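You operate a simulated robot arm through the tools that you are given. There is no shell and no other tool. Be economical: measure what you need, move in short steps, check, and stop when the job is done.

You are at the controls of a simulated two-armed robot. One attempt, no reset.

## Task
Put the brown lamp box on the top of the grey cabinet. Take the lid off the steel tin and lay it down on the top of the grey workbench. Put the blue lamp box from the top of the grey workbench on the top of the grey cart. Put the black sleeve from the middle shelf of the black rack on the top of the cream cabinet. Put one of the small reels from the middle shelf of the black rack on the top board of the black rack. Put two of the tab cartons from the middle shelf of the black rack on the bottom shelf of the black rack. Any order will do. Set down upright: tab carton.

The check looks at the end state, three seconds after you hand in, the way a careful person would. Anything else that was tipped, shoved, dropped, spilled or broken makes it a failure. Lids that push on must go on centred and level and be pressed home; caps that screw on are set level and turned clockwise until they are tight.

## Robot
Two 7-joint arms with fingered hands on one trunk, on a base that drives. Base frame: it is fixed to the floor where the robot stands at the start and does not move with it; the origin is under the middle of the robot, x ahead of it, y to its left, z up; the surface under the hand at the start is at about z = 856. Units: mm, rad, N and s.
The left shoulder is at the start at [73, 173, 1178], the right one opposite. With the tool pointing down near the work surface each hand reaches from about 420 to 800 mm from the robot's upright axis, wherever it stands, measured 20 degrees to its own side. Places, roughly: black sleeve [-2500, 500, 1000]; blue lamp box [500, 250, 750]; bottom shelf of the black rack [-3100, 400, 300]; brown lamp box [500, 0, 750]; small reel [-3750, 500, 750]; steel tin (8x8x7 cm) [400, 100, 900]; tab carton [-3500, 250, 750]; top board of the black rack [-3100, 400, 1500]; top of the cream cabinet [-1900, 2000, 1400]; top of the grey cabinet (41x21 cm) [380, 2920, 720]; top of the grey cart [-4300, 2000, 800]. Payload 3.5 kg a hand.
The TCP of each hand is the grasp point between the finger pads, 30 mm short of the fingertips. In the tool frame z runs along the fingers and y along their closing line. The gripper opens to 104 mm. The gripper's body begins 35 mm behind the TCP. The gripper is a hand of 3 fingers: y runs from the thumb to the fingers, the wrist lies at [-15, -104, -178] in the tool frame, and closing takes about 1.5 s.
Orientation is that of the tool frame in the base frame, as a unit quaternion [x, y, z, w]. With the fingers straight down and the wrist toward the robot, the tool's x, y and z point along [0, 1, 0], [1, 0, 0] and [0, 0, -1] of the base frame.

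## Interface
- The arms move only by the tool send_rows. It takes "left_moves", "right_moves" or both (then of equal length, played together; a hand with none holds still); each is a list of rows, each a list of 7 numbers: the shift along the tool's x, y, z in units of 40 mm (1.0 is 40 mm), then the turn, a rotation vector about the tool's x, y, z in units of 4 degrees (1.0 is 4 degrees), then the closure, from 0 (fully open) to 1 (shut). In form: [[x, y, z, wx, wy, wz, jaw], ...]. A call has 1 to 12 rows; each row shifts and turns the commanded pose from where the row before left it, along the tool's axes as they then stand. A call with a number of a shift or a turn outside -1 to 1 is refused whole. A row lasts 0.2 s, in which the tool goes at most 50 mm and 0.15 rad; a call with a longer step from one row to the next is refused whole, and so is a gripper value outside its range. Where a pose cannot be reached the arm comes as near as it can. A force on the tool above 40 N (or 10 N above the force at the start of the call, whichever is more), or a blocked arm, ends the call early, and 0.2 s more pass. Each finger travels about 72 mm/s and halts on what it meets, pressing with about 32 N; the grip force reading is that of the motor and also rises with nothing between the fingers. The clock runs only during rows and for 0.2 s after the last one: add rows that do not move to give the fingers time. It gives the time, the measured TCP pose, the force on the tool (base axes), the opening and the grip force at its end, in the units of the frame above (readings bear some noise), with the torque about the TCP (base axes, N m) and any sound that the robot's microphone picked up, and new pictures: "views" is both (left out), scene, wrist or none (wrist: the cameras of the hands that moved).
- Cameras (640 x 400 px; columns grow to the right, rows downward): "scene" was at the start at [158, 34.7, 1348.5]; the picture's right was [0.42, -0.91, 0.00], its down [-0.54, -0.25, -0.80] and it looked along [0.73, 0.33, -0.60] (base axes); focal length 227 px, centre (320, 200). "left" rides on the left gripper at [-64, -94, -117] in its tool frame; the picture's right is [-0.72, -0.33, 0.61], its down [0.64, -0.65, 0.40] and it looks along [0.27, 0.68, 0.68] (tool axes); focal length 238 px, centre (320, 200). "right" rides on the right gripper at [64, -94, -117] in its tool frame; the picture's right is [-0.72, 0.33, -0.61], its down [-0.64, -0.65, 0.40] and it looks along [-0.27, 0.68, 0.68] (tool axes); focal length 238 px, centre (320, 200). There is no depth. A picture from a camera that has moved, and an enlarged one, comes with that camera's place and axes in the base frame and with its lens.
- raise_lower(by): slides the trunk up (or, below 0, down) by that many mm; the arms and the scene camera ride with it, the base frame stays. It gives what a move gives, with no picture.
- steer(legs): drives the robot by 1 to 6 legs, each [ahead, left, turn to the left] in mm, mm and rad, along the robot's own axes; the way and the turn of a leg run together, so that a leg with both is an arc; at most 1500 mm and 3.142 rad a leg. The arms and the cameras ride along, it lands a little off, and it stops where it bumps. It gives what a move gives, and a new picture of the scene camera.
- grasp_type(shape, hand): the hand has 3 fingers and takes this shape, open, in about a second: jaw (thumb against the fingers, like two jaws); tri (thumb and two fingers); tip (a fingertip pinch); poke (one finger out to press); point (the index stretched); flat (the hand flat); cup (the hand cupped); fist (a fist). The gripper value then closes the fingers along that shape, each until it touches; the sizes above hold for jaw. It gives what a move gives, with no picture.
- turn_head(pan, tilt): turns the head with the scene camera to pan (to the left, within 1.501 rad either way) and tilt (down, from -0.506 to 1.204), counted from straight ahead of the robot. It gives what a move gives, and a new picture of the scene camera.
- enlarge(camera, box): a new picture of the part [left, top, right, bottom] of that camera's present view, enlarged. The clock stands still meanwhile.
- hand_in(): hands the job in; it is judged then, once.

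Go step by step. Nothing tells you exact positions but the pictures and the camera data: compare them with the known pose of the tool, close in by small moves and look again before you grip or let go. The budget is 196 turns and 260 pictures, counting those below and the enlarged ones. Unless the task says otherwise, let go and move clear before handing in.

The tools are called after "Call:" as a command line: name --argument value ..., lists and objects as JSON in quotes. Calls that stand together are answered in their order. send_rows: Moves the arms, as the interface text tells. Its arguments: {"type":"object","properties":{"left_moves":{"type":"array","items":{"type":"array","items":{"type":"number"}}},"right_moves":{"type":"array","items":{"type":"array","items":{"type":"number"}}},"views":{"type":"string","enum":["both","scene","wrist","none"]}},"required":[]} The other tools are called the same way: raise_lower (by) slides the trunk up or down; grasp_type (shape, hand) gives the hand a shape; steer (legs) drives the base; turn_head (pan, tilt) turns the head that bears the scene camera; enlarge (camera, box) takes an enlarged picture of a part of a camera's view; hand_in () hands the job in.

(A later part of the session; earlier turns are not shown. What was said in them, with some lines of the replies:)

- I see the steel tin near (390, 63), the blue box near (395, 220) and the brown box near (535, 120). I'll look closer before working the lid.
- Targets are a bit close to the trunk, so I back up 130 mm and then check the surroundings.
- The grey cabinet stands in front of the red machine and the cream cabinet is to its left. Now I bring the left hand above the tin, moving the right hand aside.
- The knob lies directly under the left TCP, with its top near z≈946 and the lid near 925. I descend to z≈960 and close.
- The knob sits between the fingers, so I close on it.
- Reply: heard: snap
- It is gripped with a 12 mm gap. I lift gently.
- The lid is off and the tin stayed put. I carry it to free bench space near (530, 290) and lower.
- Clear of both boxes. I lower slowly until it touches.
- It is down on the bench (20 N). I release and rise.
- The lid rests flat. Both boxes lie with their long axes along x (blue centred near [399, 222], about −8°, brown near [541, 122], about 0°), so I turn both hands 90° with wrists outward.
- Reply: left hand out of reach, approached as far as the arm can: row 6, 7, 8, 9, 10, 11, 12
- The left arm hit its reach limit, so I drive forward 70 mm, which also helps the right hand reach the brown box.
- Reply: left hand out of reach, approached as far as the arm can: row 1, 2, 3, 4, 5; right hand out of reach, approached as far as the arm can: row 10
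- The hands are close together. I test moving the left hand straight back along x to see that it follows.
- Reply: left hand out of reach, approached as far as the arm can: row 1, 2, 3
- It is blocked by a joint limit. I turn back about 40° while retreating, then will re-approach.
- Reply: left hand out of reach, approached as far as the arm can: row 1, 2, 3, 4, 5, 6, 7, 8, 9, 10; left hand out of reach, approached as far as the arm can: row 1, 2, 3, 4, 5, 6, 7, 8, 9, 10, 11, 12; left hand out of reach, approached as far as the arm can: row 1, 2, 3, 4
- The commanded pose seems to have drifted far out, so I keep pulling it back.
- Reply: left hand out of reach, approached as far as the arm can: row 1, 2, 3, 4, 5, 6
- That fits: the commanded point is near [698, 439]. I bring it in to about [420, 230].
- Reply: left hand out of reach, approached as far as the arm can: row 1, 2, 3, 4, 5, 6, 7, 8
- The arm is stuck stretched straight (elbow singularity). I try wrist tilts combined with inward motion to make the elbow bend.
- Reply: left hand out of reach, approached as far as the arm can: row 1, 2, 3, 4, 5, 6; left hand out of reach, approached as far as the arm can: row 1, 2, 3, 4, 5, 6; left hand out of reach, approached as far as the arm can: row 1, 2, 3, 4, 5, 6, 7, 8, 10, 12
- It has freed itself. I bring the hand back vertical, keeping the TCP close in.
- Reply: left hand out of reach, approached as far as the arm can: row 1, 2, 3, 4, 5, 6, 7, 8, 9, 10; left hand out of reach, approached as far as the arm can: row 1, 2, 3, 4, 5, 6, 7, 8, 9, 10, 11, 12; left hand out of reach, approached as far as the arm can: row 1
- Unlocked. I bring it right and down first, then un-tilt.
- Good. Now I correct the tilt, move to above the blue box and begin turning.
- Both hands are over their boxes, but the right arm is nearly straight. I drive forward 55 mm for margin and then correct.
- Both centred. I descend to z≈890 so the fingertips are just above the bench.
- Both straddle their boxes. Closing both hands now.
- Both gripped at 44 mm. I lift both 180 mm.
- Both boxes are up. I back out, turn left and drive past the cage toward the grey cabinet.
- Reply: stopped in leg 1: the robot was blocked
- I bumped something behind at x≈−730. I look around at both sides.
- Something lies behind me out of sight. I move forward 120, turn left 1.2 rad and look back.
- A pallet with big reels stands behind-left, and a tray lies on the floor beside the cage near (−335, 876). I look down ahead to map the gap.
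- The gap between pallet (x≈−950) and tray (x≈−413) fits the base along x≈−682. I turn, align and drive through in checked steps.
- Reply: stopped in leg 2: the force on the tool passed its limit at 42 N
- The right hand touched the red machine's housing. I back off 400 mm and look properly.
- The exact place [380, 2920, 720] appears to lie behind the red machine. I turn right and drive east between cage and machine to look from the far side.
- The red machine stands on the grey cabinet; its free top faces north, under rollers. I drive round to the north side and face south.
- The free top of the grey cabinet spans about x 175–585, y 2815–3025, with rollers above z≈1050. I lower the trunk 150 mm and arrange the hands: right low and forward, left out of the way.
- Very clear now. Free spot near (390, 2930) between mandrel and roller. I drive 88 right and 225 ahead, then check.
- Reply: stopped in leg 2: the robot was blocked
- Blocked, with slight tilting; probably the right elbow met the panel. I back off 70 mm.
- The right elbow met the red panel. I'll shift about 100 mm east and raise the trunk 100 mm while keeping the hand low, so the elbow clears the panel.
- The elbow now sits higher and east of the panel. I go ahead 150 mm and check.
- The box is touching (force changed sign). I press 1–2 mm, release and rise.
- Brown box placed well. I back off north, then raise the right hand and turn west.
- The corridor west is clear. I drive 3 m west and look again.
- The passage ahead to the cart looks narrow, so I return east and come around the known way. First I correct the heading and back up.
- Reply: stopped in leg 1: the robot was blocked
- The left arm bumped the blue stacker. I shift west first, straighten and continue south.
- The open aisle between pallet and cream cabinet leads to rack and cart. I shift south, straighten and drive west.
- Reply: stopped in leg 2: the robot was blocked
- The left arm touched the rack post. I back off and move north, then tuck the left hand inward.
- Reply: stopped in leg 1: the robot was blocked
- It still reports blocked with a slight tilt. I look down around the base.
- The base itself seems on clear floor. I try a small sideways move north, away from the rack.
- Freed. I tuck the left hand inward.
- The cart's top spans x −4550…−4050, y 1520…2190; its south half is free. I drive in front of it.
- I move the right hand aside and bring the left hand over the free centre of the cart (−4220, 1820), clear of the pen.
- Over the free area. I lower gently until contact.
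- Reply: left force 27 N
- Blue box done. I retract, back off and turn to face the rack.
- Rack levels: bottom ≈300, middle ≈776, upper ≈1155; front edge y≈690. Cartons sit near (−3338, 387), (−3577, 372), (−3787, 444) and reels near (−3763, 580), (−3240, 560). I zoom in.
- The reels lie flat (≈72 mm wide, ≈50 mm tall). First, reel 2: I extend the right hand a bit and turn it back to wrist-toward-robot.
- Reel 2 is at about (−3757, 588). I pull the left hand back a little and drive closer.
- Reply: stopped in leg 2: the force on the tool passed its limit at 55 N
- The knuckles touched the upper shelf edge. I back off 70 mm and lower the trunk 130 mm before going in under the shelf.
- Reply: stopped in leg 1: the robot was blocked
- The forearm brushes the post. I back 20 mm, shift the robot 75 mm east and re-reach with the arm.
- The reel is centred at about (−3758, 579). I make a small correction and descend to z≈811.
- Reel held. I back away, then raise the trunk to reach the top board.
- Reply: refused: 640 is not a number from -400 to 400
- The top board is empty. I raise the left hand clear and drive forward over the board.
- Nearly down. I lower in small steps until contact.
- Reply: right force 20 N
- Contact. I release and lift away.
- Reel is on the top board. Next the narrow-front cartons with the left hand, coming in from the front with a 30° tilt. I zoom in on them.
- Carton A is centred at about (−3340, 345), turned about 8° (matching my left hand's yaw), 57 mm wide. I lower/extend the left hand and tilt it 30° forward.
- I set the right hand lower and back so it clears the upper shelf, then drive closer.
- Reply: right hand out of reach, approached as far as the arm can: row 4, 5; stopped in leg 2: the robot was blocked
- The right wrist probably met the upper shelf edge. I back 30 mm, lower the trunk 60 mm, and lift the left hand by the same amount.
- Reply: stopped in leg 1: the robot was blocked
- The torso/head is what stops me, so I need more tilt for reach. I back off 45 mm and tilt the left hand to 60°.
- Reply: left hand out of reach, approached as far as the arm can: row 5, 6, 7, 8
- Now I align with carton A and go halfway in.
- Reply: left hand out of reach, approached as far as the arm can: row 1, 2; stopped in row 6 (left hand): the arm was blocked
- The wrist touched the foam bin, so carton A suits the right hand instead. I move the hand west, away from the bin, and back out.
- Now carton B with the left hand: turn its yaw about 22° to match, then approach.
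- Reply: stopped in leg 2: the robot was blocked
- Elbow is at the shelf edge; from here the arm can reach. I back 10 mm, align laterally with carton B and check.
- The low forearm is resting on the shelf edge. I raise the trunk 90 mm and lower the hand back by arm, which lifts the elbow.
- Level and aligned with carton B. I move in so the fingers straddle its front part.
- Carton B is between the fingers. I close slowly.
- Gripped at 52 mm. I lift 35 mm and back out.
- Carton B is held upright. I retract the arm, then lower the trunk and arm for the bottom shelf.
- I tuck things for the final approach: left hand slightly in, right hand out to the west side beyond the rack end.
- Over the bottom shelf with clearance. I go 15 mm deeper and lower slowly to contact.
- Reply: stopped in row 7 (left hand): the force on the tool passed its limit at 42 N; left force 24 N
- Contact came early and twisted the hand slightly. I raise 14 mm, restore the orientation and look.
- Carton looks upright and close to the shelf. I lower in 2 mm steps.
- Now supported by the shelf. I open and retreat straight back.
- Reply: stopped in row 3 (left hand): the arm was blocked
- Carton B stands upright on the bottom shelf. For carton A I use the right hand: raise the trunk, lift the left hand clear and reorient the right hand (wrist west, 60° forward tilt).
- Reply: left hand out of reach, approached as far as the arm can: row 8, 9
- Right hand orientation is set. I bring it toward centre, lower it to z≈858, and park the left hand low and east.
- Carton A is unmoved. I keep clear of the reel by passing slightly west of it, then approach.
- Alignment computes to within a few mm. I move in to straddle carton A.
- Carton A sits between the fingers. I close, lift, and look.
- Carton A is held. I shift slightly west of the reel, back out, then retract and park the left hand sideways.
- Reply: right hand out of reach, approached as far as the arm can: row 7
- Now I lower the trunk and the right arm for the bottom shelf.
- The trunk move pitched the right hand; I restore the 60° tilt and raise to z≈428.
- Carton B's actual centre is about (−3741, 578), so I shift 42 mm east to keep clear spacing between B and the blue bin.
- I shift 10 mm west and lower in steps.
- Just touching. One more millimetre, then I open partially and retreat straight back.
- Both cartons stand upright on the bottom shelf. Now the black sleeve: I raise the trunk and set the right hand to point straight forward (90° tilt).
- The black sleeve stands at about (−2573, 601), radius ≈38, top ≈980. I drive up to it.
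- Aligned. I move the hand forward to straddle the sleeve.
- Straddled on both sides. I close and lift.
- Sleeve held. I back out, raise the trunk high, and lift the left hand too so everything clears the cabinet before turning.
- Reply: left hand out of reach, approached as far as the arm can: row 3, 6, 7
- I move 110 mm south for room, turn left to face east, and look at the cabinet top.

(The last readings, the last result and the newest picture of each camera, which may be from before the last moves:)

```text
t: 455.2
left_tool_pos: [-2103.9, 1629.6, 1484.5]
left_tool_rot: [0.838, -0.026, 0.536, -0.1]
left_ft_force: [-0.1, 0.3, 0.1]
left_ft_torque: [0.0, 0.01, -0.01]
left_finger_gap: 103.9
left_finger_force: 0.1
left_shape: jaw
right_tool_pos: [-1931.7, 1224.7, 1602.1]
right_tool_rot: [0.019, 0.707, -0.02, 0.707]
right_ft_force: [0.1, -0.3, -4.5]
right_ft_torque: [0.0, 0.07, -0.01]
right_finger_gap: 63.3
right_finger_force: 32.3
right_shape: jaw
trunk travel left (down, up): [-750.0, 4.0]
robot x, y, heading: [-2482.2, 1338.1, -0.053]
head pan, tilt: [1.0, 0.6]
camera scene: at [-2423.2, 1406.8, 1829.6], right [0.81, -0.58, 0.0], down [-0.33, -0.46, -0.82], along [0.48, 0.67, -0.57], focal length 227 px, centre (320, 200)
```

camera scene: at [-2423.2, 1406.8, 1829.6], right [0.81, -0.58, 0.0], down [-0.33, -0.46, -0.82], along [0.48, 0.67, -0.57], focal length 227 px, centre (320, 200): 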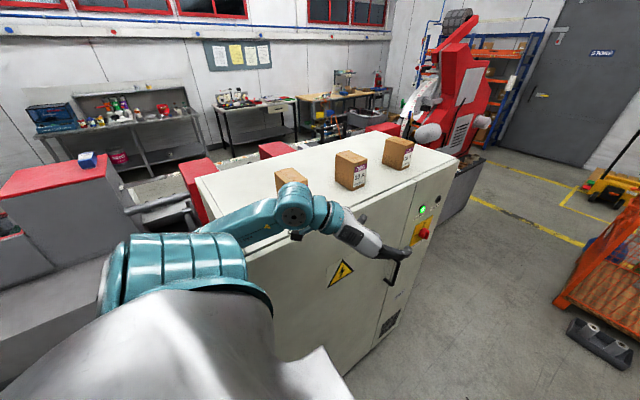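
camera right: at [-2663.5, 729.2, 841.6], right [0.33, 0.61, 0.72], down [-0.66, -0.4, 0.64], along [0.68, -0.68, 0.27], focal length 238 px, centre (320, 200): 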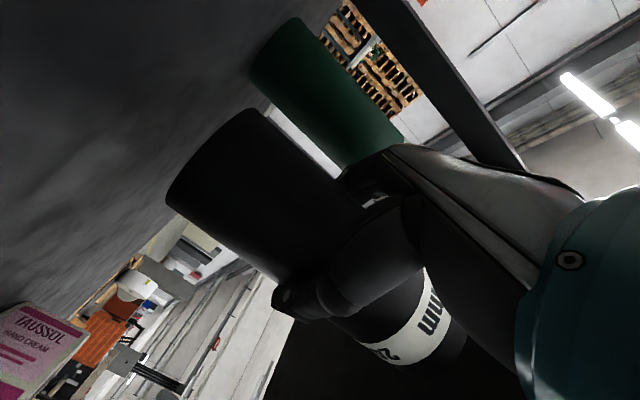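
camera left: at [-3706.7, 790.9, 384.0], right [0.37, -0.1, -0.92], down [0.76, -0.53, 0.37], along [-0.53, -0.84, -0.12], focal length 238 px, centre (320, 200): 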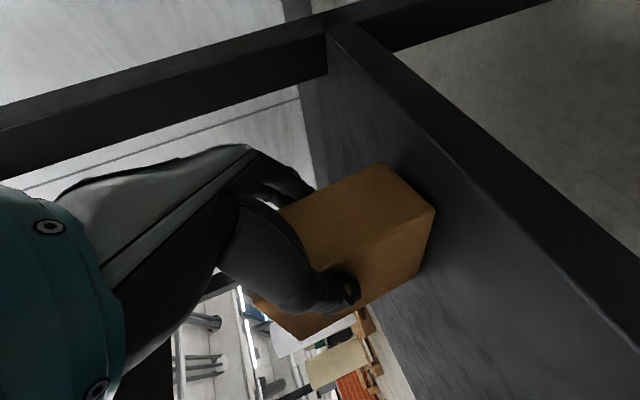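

The cabinet top spans about x −2358…−1430, y 1770…2270 with three cartons on it; (−2220, 1880) is free. I turn to face north and position.

Call:
steer --legs '[[0, 0, 1.624], [0, -170, 0]]'

Call:
turn_head --pan -0.2 --tilt 0.7

```text
t: 460.6
left_tool_pos: [-2633.0, 1699.8, 1483.8]
left_tool_rot: [0.593, 0.593, 0.295, -0.458]
left_ft_force: [-0.5, -0.1, 0.3]
left_ft_torque: [0.02, -0.02, -0.01]
left_finger_gap: 103.8
left_finger_force: 0.1
left_shape: jaw
right_tool_pos: [-2240.0, 1896.9, 1602.1]
right_tool_rot: [-0.501, 0.498, 0.501, 0.499]
right_ft_force: [-1.2, -0.2, -4.2]
right_ft_torque: [-0.01, 0.0, 0.01]
right_finger_gap: 62.7
right_finger_force: 31.4
right_shape: jaw
trunk travel left (down, up): [-750.0, 4.0]
robot x, y, heading: [-2315.9, 1337.7, 1.577]
head pan, tilt: [1.0, 0.6]
camera scene: at [-2393.4, 1393.1, 1829.5], right [0.54, 0.84, 0.0], down [0.48, -0.3, -0.82], along [-0.7, 0.44, -0.57], focal length 227 px, centre (320, 200)
```

scene: 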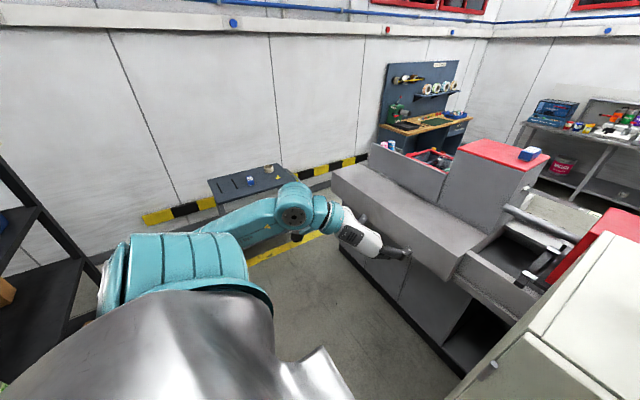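

```text
t: 462.0
left_tool_pos: [-2629.2, 1700.1, 1484.5]
left_tool_rot: [0.594, 0.592, 0.294, -0.459]
left_ft_force: [-0.5, 0.9, -0.7]
left_ft_torque: [0.0, 0.01, 0.01]
left_finger_gap: 103.9
left_finger_force: 0.1
left_shape: jaw
right_tool_pos: [-2234.6, 1896.4, 1600.2]
right_tool_rot: [-0.501, 0.5, 0.501, 0.498]
right_ft_force: [0.4, -0.7, -4.6]
right_ft_torque: [-0.02, -0.03, 0.04]
right_finger_gap: 63.1
right_finger_force: 31.9
right_shape: jaw
trunk travel left (down, up): [-750.0, 4.0]
robot x, y, heading: [-2315.2, 1335.0, 1.577]
head pan, tilt: [-0.201, 0.7]
camera scene: at [-2298.0, 1429.2, 1821.0], right [0.98, -0.19, 0.0], down [-0.12, -0.63, -0.76], along [0.15, 0.75, -0.64], focal length 227 px, centre (320, 200)
```

scene: 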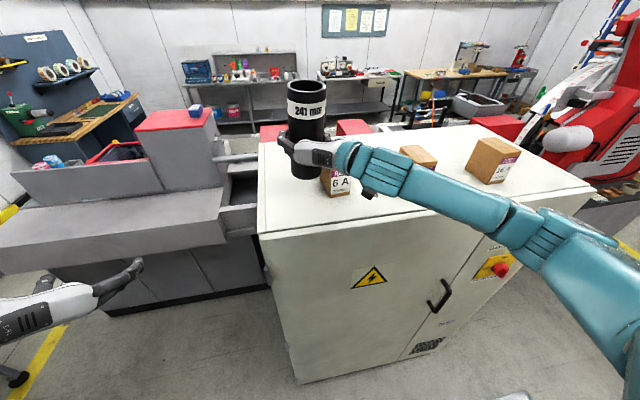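

The sleeve is over a free area near the front-left of the cabinet. I go 20 mm deeper and lower.

Call:
send_rows --right_moves '[[0, 0, 0.5, 0, 0, 0, 1], [0.7, 0, 0, 0, 0, 0, 1], [0.7, 0, 0, 0, 0, 0, 1], [0.7, 0, 0, 0, 0, 0, 1], [0.25, 0, 0, 0, 0, 0, 1], [0, 0, 0, 0, 0, 0, 1]]' --views "both"

```text
t: 463.2
left_tool_pos: [-2630.1, 1698.1, 1484.8]
left_tool_rot: [0.594, 0.591, 0.296, -0.459]
left_ft_force: [0.3, 0.5, 0.1]
left_ft_torque: [0.01, -0.01, 0.0]
left_finger_gap: 103.5
left_finger_force: 0.2
left_shape: jaw
right_tool_pos: [-2235.0, 1917.6, 1524.9]
right_tool_rot: [-0.492, 0.492, 0.513, 0.502]
right_ft_force: [1.9, -3.8, 8.4]
right_ft_torque: [0.1, 0.18, 0.03]
right_finger_gap: 63.2
right_finger_force: 31.6
right_shape: jaw
trunk travel left (down, up): [-750.0, 4.0]
robot x, y, heading: [-2314.3, 1337.7, 1.578]
head pan, tilt: [-0.201, 0.7]
stopped in row 6 (right hand): the force on the tool passed its limit at 49 N (the readings are from after the stop); the commanded pose is now the measured one
camera scene: at [-2298.6, 1427.4, 1821.0], right [0.98, -0.19, 0.0], down [-0.12, -0.63, -0.77], along [0.15, 0.75, -0.64], focal length 227 px, centre (320, 200)
camera right: at [-2139.1, 1802.5, 1456.2], right [-0.31, -0.64, 0.7], down [0.66, 0.39, 0.65], along [-0.69, 0.66, 0.3], focal length 238 px, centre (320, 200)
```

scene: 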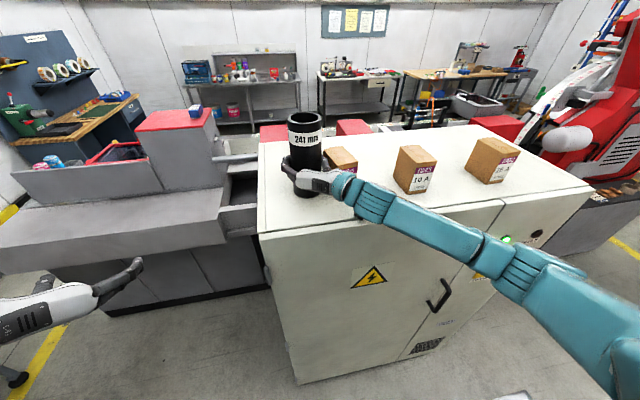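
right: 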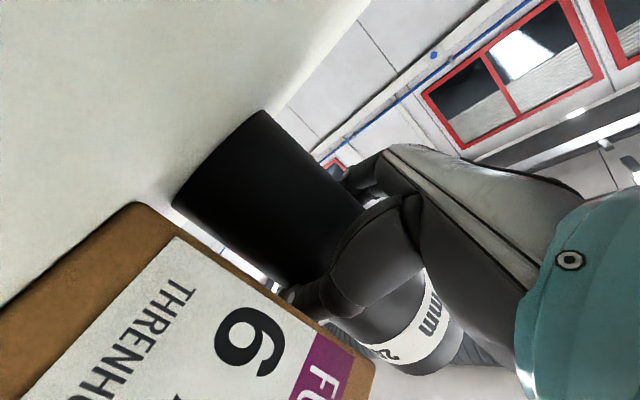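

Contact came at TCP z≈1525 (the top is about 1434). I raise 6 mm, re-level and lower in small steps.

Call:
send_rows --right_moves '[[-0.15, 0, 0, 0, 0, 0, 1], [0, 0, 0, 0.16, 0.45, -0.16, 1], [0, 0, 0, 0, 0, 0, 1]]' --views "none"

Call:
send_rows --right_moves '[[0.05, 0, 0, 0, 0, 0, 1], [0.05, 0, 0, 0, 0, 0, 1], [0, 0, 0, 0, 0, 0, 1]]' --views "none"

```text
t: 464.0
left_tool_pos: [-2631.2, 1699.6, 1484.4]
left_tool_rot: [0.594, 0.591, 0.294, -0.46]
left_ft_force: [-0.1, 1.1, -0.1]
left_ft_torque: [-0.03, 0.02, -0.02]
left_finger_gap: 103.9
left_finger_force: 0.1
left_shape: jaw
right_tool_pos: [-2235.6, 1917.6, 1527.0]
right_tool_rot: [0.503, -0.502, -0.496, -0.499]
right_ft_force: [-0.1, -1.0, -1.3]
right_ft_torque: [0.0, 0.02, 0.03]
right_finger_gap: 63.0
right_finger_force: 32.3
right_shape: jaw
trunk travel left (down, up): [-750.0, 4.0]
robot x, y, heading: [-2314.3, 1336.4, 1.579]
head pan, tilt: [-0.201, 0.7]
```

```text
t: 464.8
left_tool_pos: [-2630.2, 1698.0, 1485.1]
left_tool_rot: [0.594, 0.592, 0.295, -0.459]
left_ft_force: [0.8, 0.2, 0.2]
left_ft_torque: [0.02, 0.03, -0.03]
left_finger_gap: 104.1
left_finger_force: 0.1
left_shape: jaw
right_tool_pos: [-2234.2, 1917.8, 1525.4]
right_tool_rot: [0.501, -0.501, -0.499, -0.5]
right_ft_force: [-0.5, 0.8, 9.2]
right_ft_torque: [0.19, 0.18, 0.03]
right_finger_gap: 63.3
right_finger_force: 31.9
right_shape: jaw
trunk travel left (down, up): [-750.0, 4.0]
robot x, y, heading: [-2317.9, 1335.1, 1.581]
head pan, tilt: [-0.201, 0.7]
```

Firmly seated and level. I ease 1 mm, open and check.

Call:
send_rows --right_moves '[[-0.03, 0, 0, 0, 0, 0, 1], [0, 0, 0, 0, 0, 0, 0.8], [0, 0, 0, 0, 0, 0, 0.5], [0, 0, 0, 0, 0, 0, 0.3], [0, 0, 0, 0, 0, 0, 0.1], [0, 0, 0, 0, 0, 0, 0], [0, 0, 0, 0, 0, 0, 0], [0, 0, 0, 0, 0, 0, 0]]' --views "both"

```text
t: 466.6
left_tool_pos: [-2630.5, 1699.4, 1484.5]
left_tool_rot: [0.594, 0.592, 0.295, -0.459]
left_ft_force: [-0.4, 1.0, -0.1]
left_ft_torque: [-0.02, 0.0, 0.0]
left_finger_gap: 103.9
left_finger_force: 0.0
left_shape: jaw
right_tool_pos: [-2235.9, 1917.0, 1523.6]
right_tool_rot: [0.503, -0.502, -0.496, -0.499]
right_ft_force: [-1.5, 0.0, 0.2]
right_ft_torque: [0.04, 0.03, 0.01]
right_finger_gap: 103.1
right_finger_force: 0.0
right_shape: jaw
trunk travel left (down, up): [-750.0, 4.0]
robot x, y, heading: [-2313.8, 1340.6, 1.576]
head pan, tilt: [-0.201, 0.7]
camera scene: at [-2298.7, 1428.9, 1821.0], right [0.98, -0.19, 0.0], down [-0.12, -0.63, -0.76], along [0.15, 0.75, -0.64], focal length 227 px, centre (320, 200)
camera right: at [-2139.4, 1800.0, 1461.7], right [-0.33, -0.61, 0.72], down [0.65, 0.41, 0.64], along [-0.68, 0.68, 0.26], focal length 238 px, centre (320, 200)
```

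scene: 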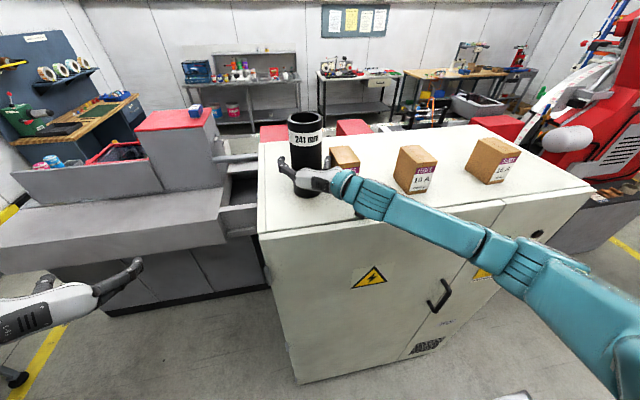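
right: 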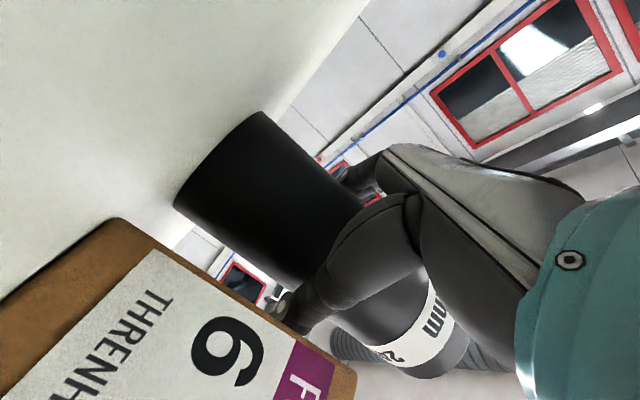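

The sleeve stands free. I drive straight back.

Call:
steer --legs '[[-200, 0, 0]]'

Call:
enlarge --camera "scene" --box '[230, 90, 540, 280]'

```text
t: 468.2
left_tool_pos: [-2628.7, 1501.9, 1484.2]
left_tool_rot: [0.594, 0.591, 0.296, -0.458]
left_ft_force: [1.4, -0.3, -1.6]
left_ft_torque: [0.02, 0.0, 0.0]
left_finger_gap: 103.7
left_finger_force: 0.0
left_shape: jaw
right_tool_pos: [-2232.6, 1718.4, 1524.0]
right_tool_rot: [-0.502, 0.502, 0.496, 0.5]
right_ft_force: [0.1, 0.3, -0.5]
right_ft_torque: [-0.01, 0.01, 0.03]
right_finger_gap: 103.6
right_finger_force: 0.2
right_shape: jaw
trunk travel left (down, up): [-750.0, 4.0]
robot x, y, heading: [-2312.3, 1136.0, 1.578]
head pan, tilt: [-0.201, 0.7]
camera scene: at [-2297.4, 1230.5, 1820.9], right [0.98, -0.19, 0.0], down [-0.13, -0.63, -0.76], along [0.15, 0.75, -0.64], focal length 227 px, centre (320, 200)
```

scene: 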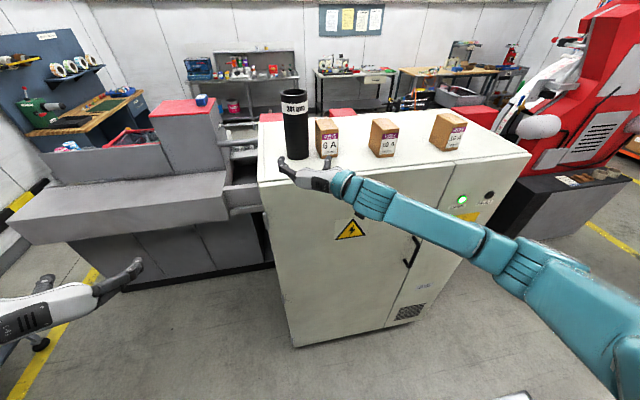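

```text
2.06 times, centred on (385, 185) of scene
camera zoom: at [-2297.4, 1230.5, 1820.9], right [0.98, -0.19, 0.0], down [-0.13, -0.63, -0.76], along [0.15, 0.75, -0.64], focal length 469 px, centre (186, 231)
```

zoom: 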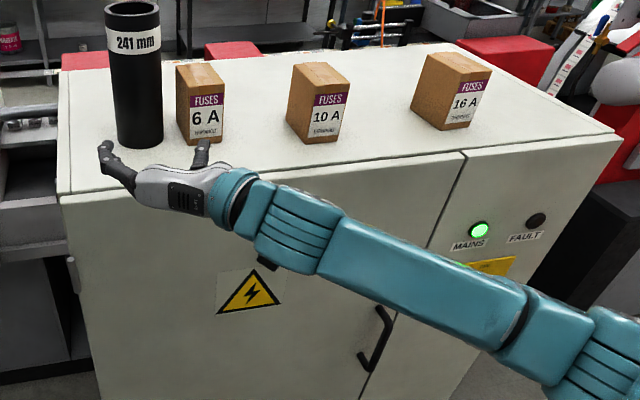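

All the requested moves show as done, and both hands are clear of everything, so I'm handing in.

Call:
hand_in

```text
The job is handed in.
```

I did all six moves and handed the job in; I don't have the check's result.

- **Brown lamp box:** on the grey cabinet.
- **Tin lid:** lying on the workbench.
- **Blue lamp box:** on the grey cart.
- **Black sleeve:** standing on the cream cabinet.
- **Small reel:** on the rack's top board.
- **Tab cartons:** two, standing upright on the rack's bottom shelf.

I bumped several things on the way: the reel pallet, the red machine and its control panel, the blue stacker, the rack posts and shelf edges, and the foam bin on the middle shelf. I compared the foam bin's position before and after, and it looked unmoved. I did not measure the others, but saw nothing tipped or dropped.
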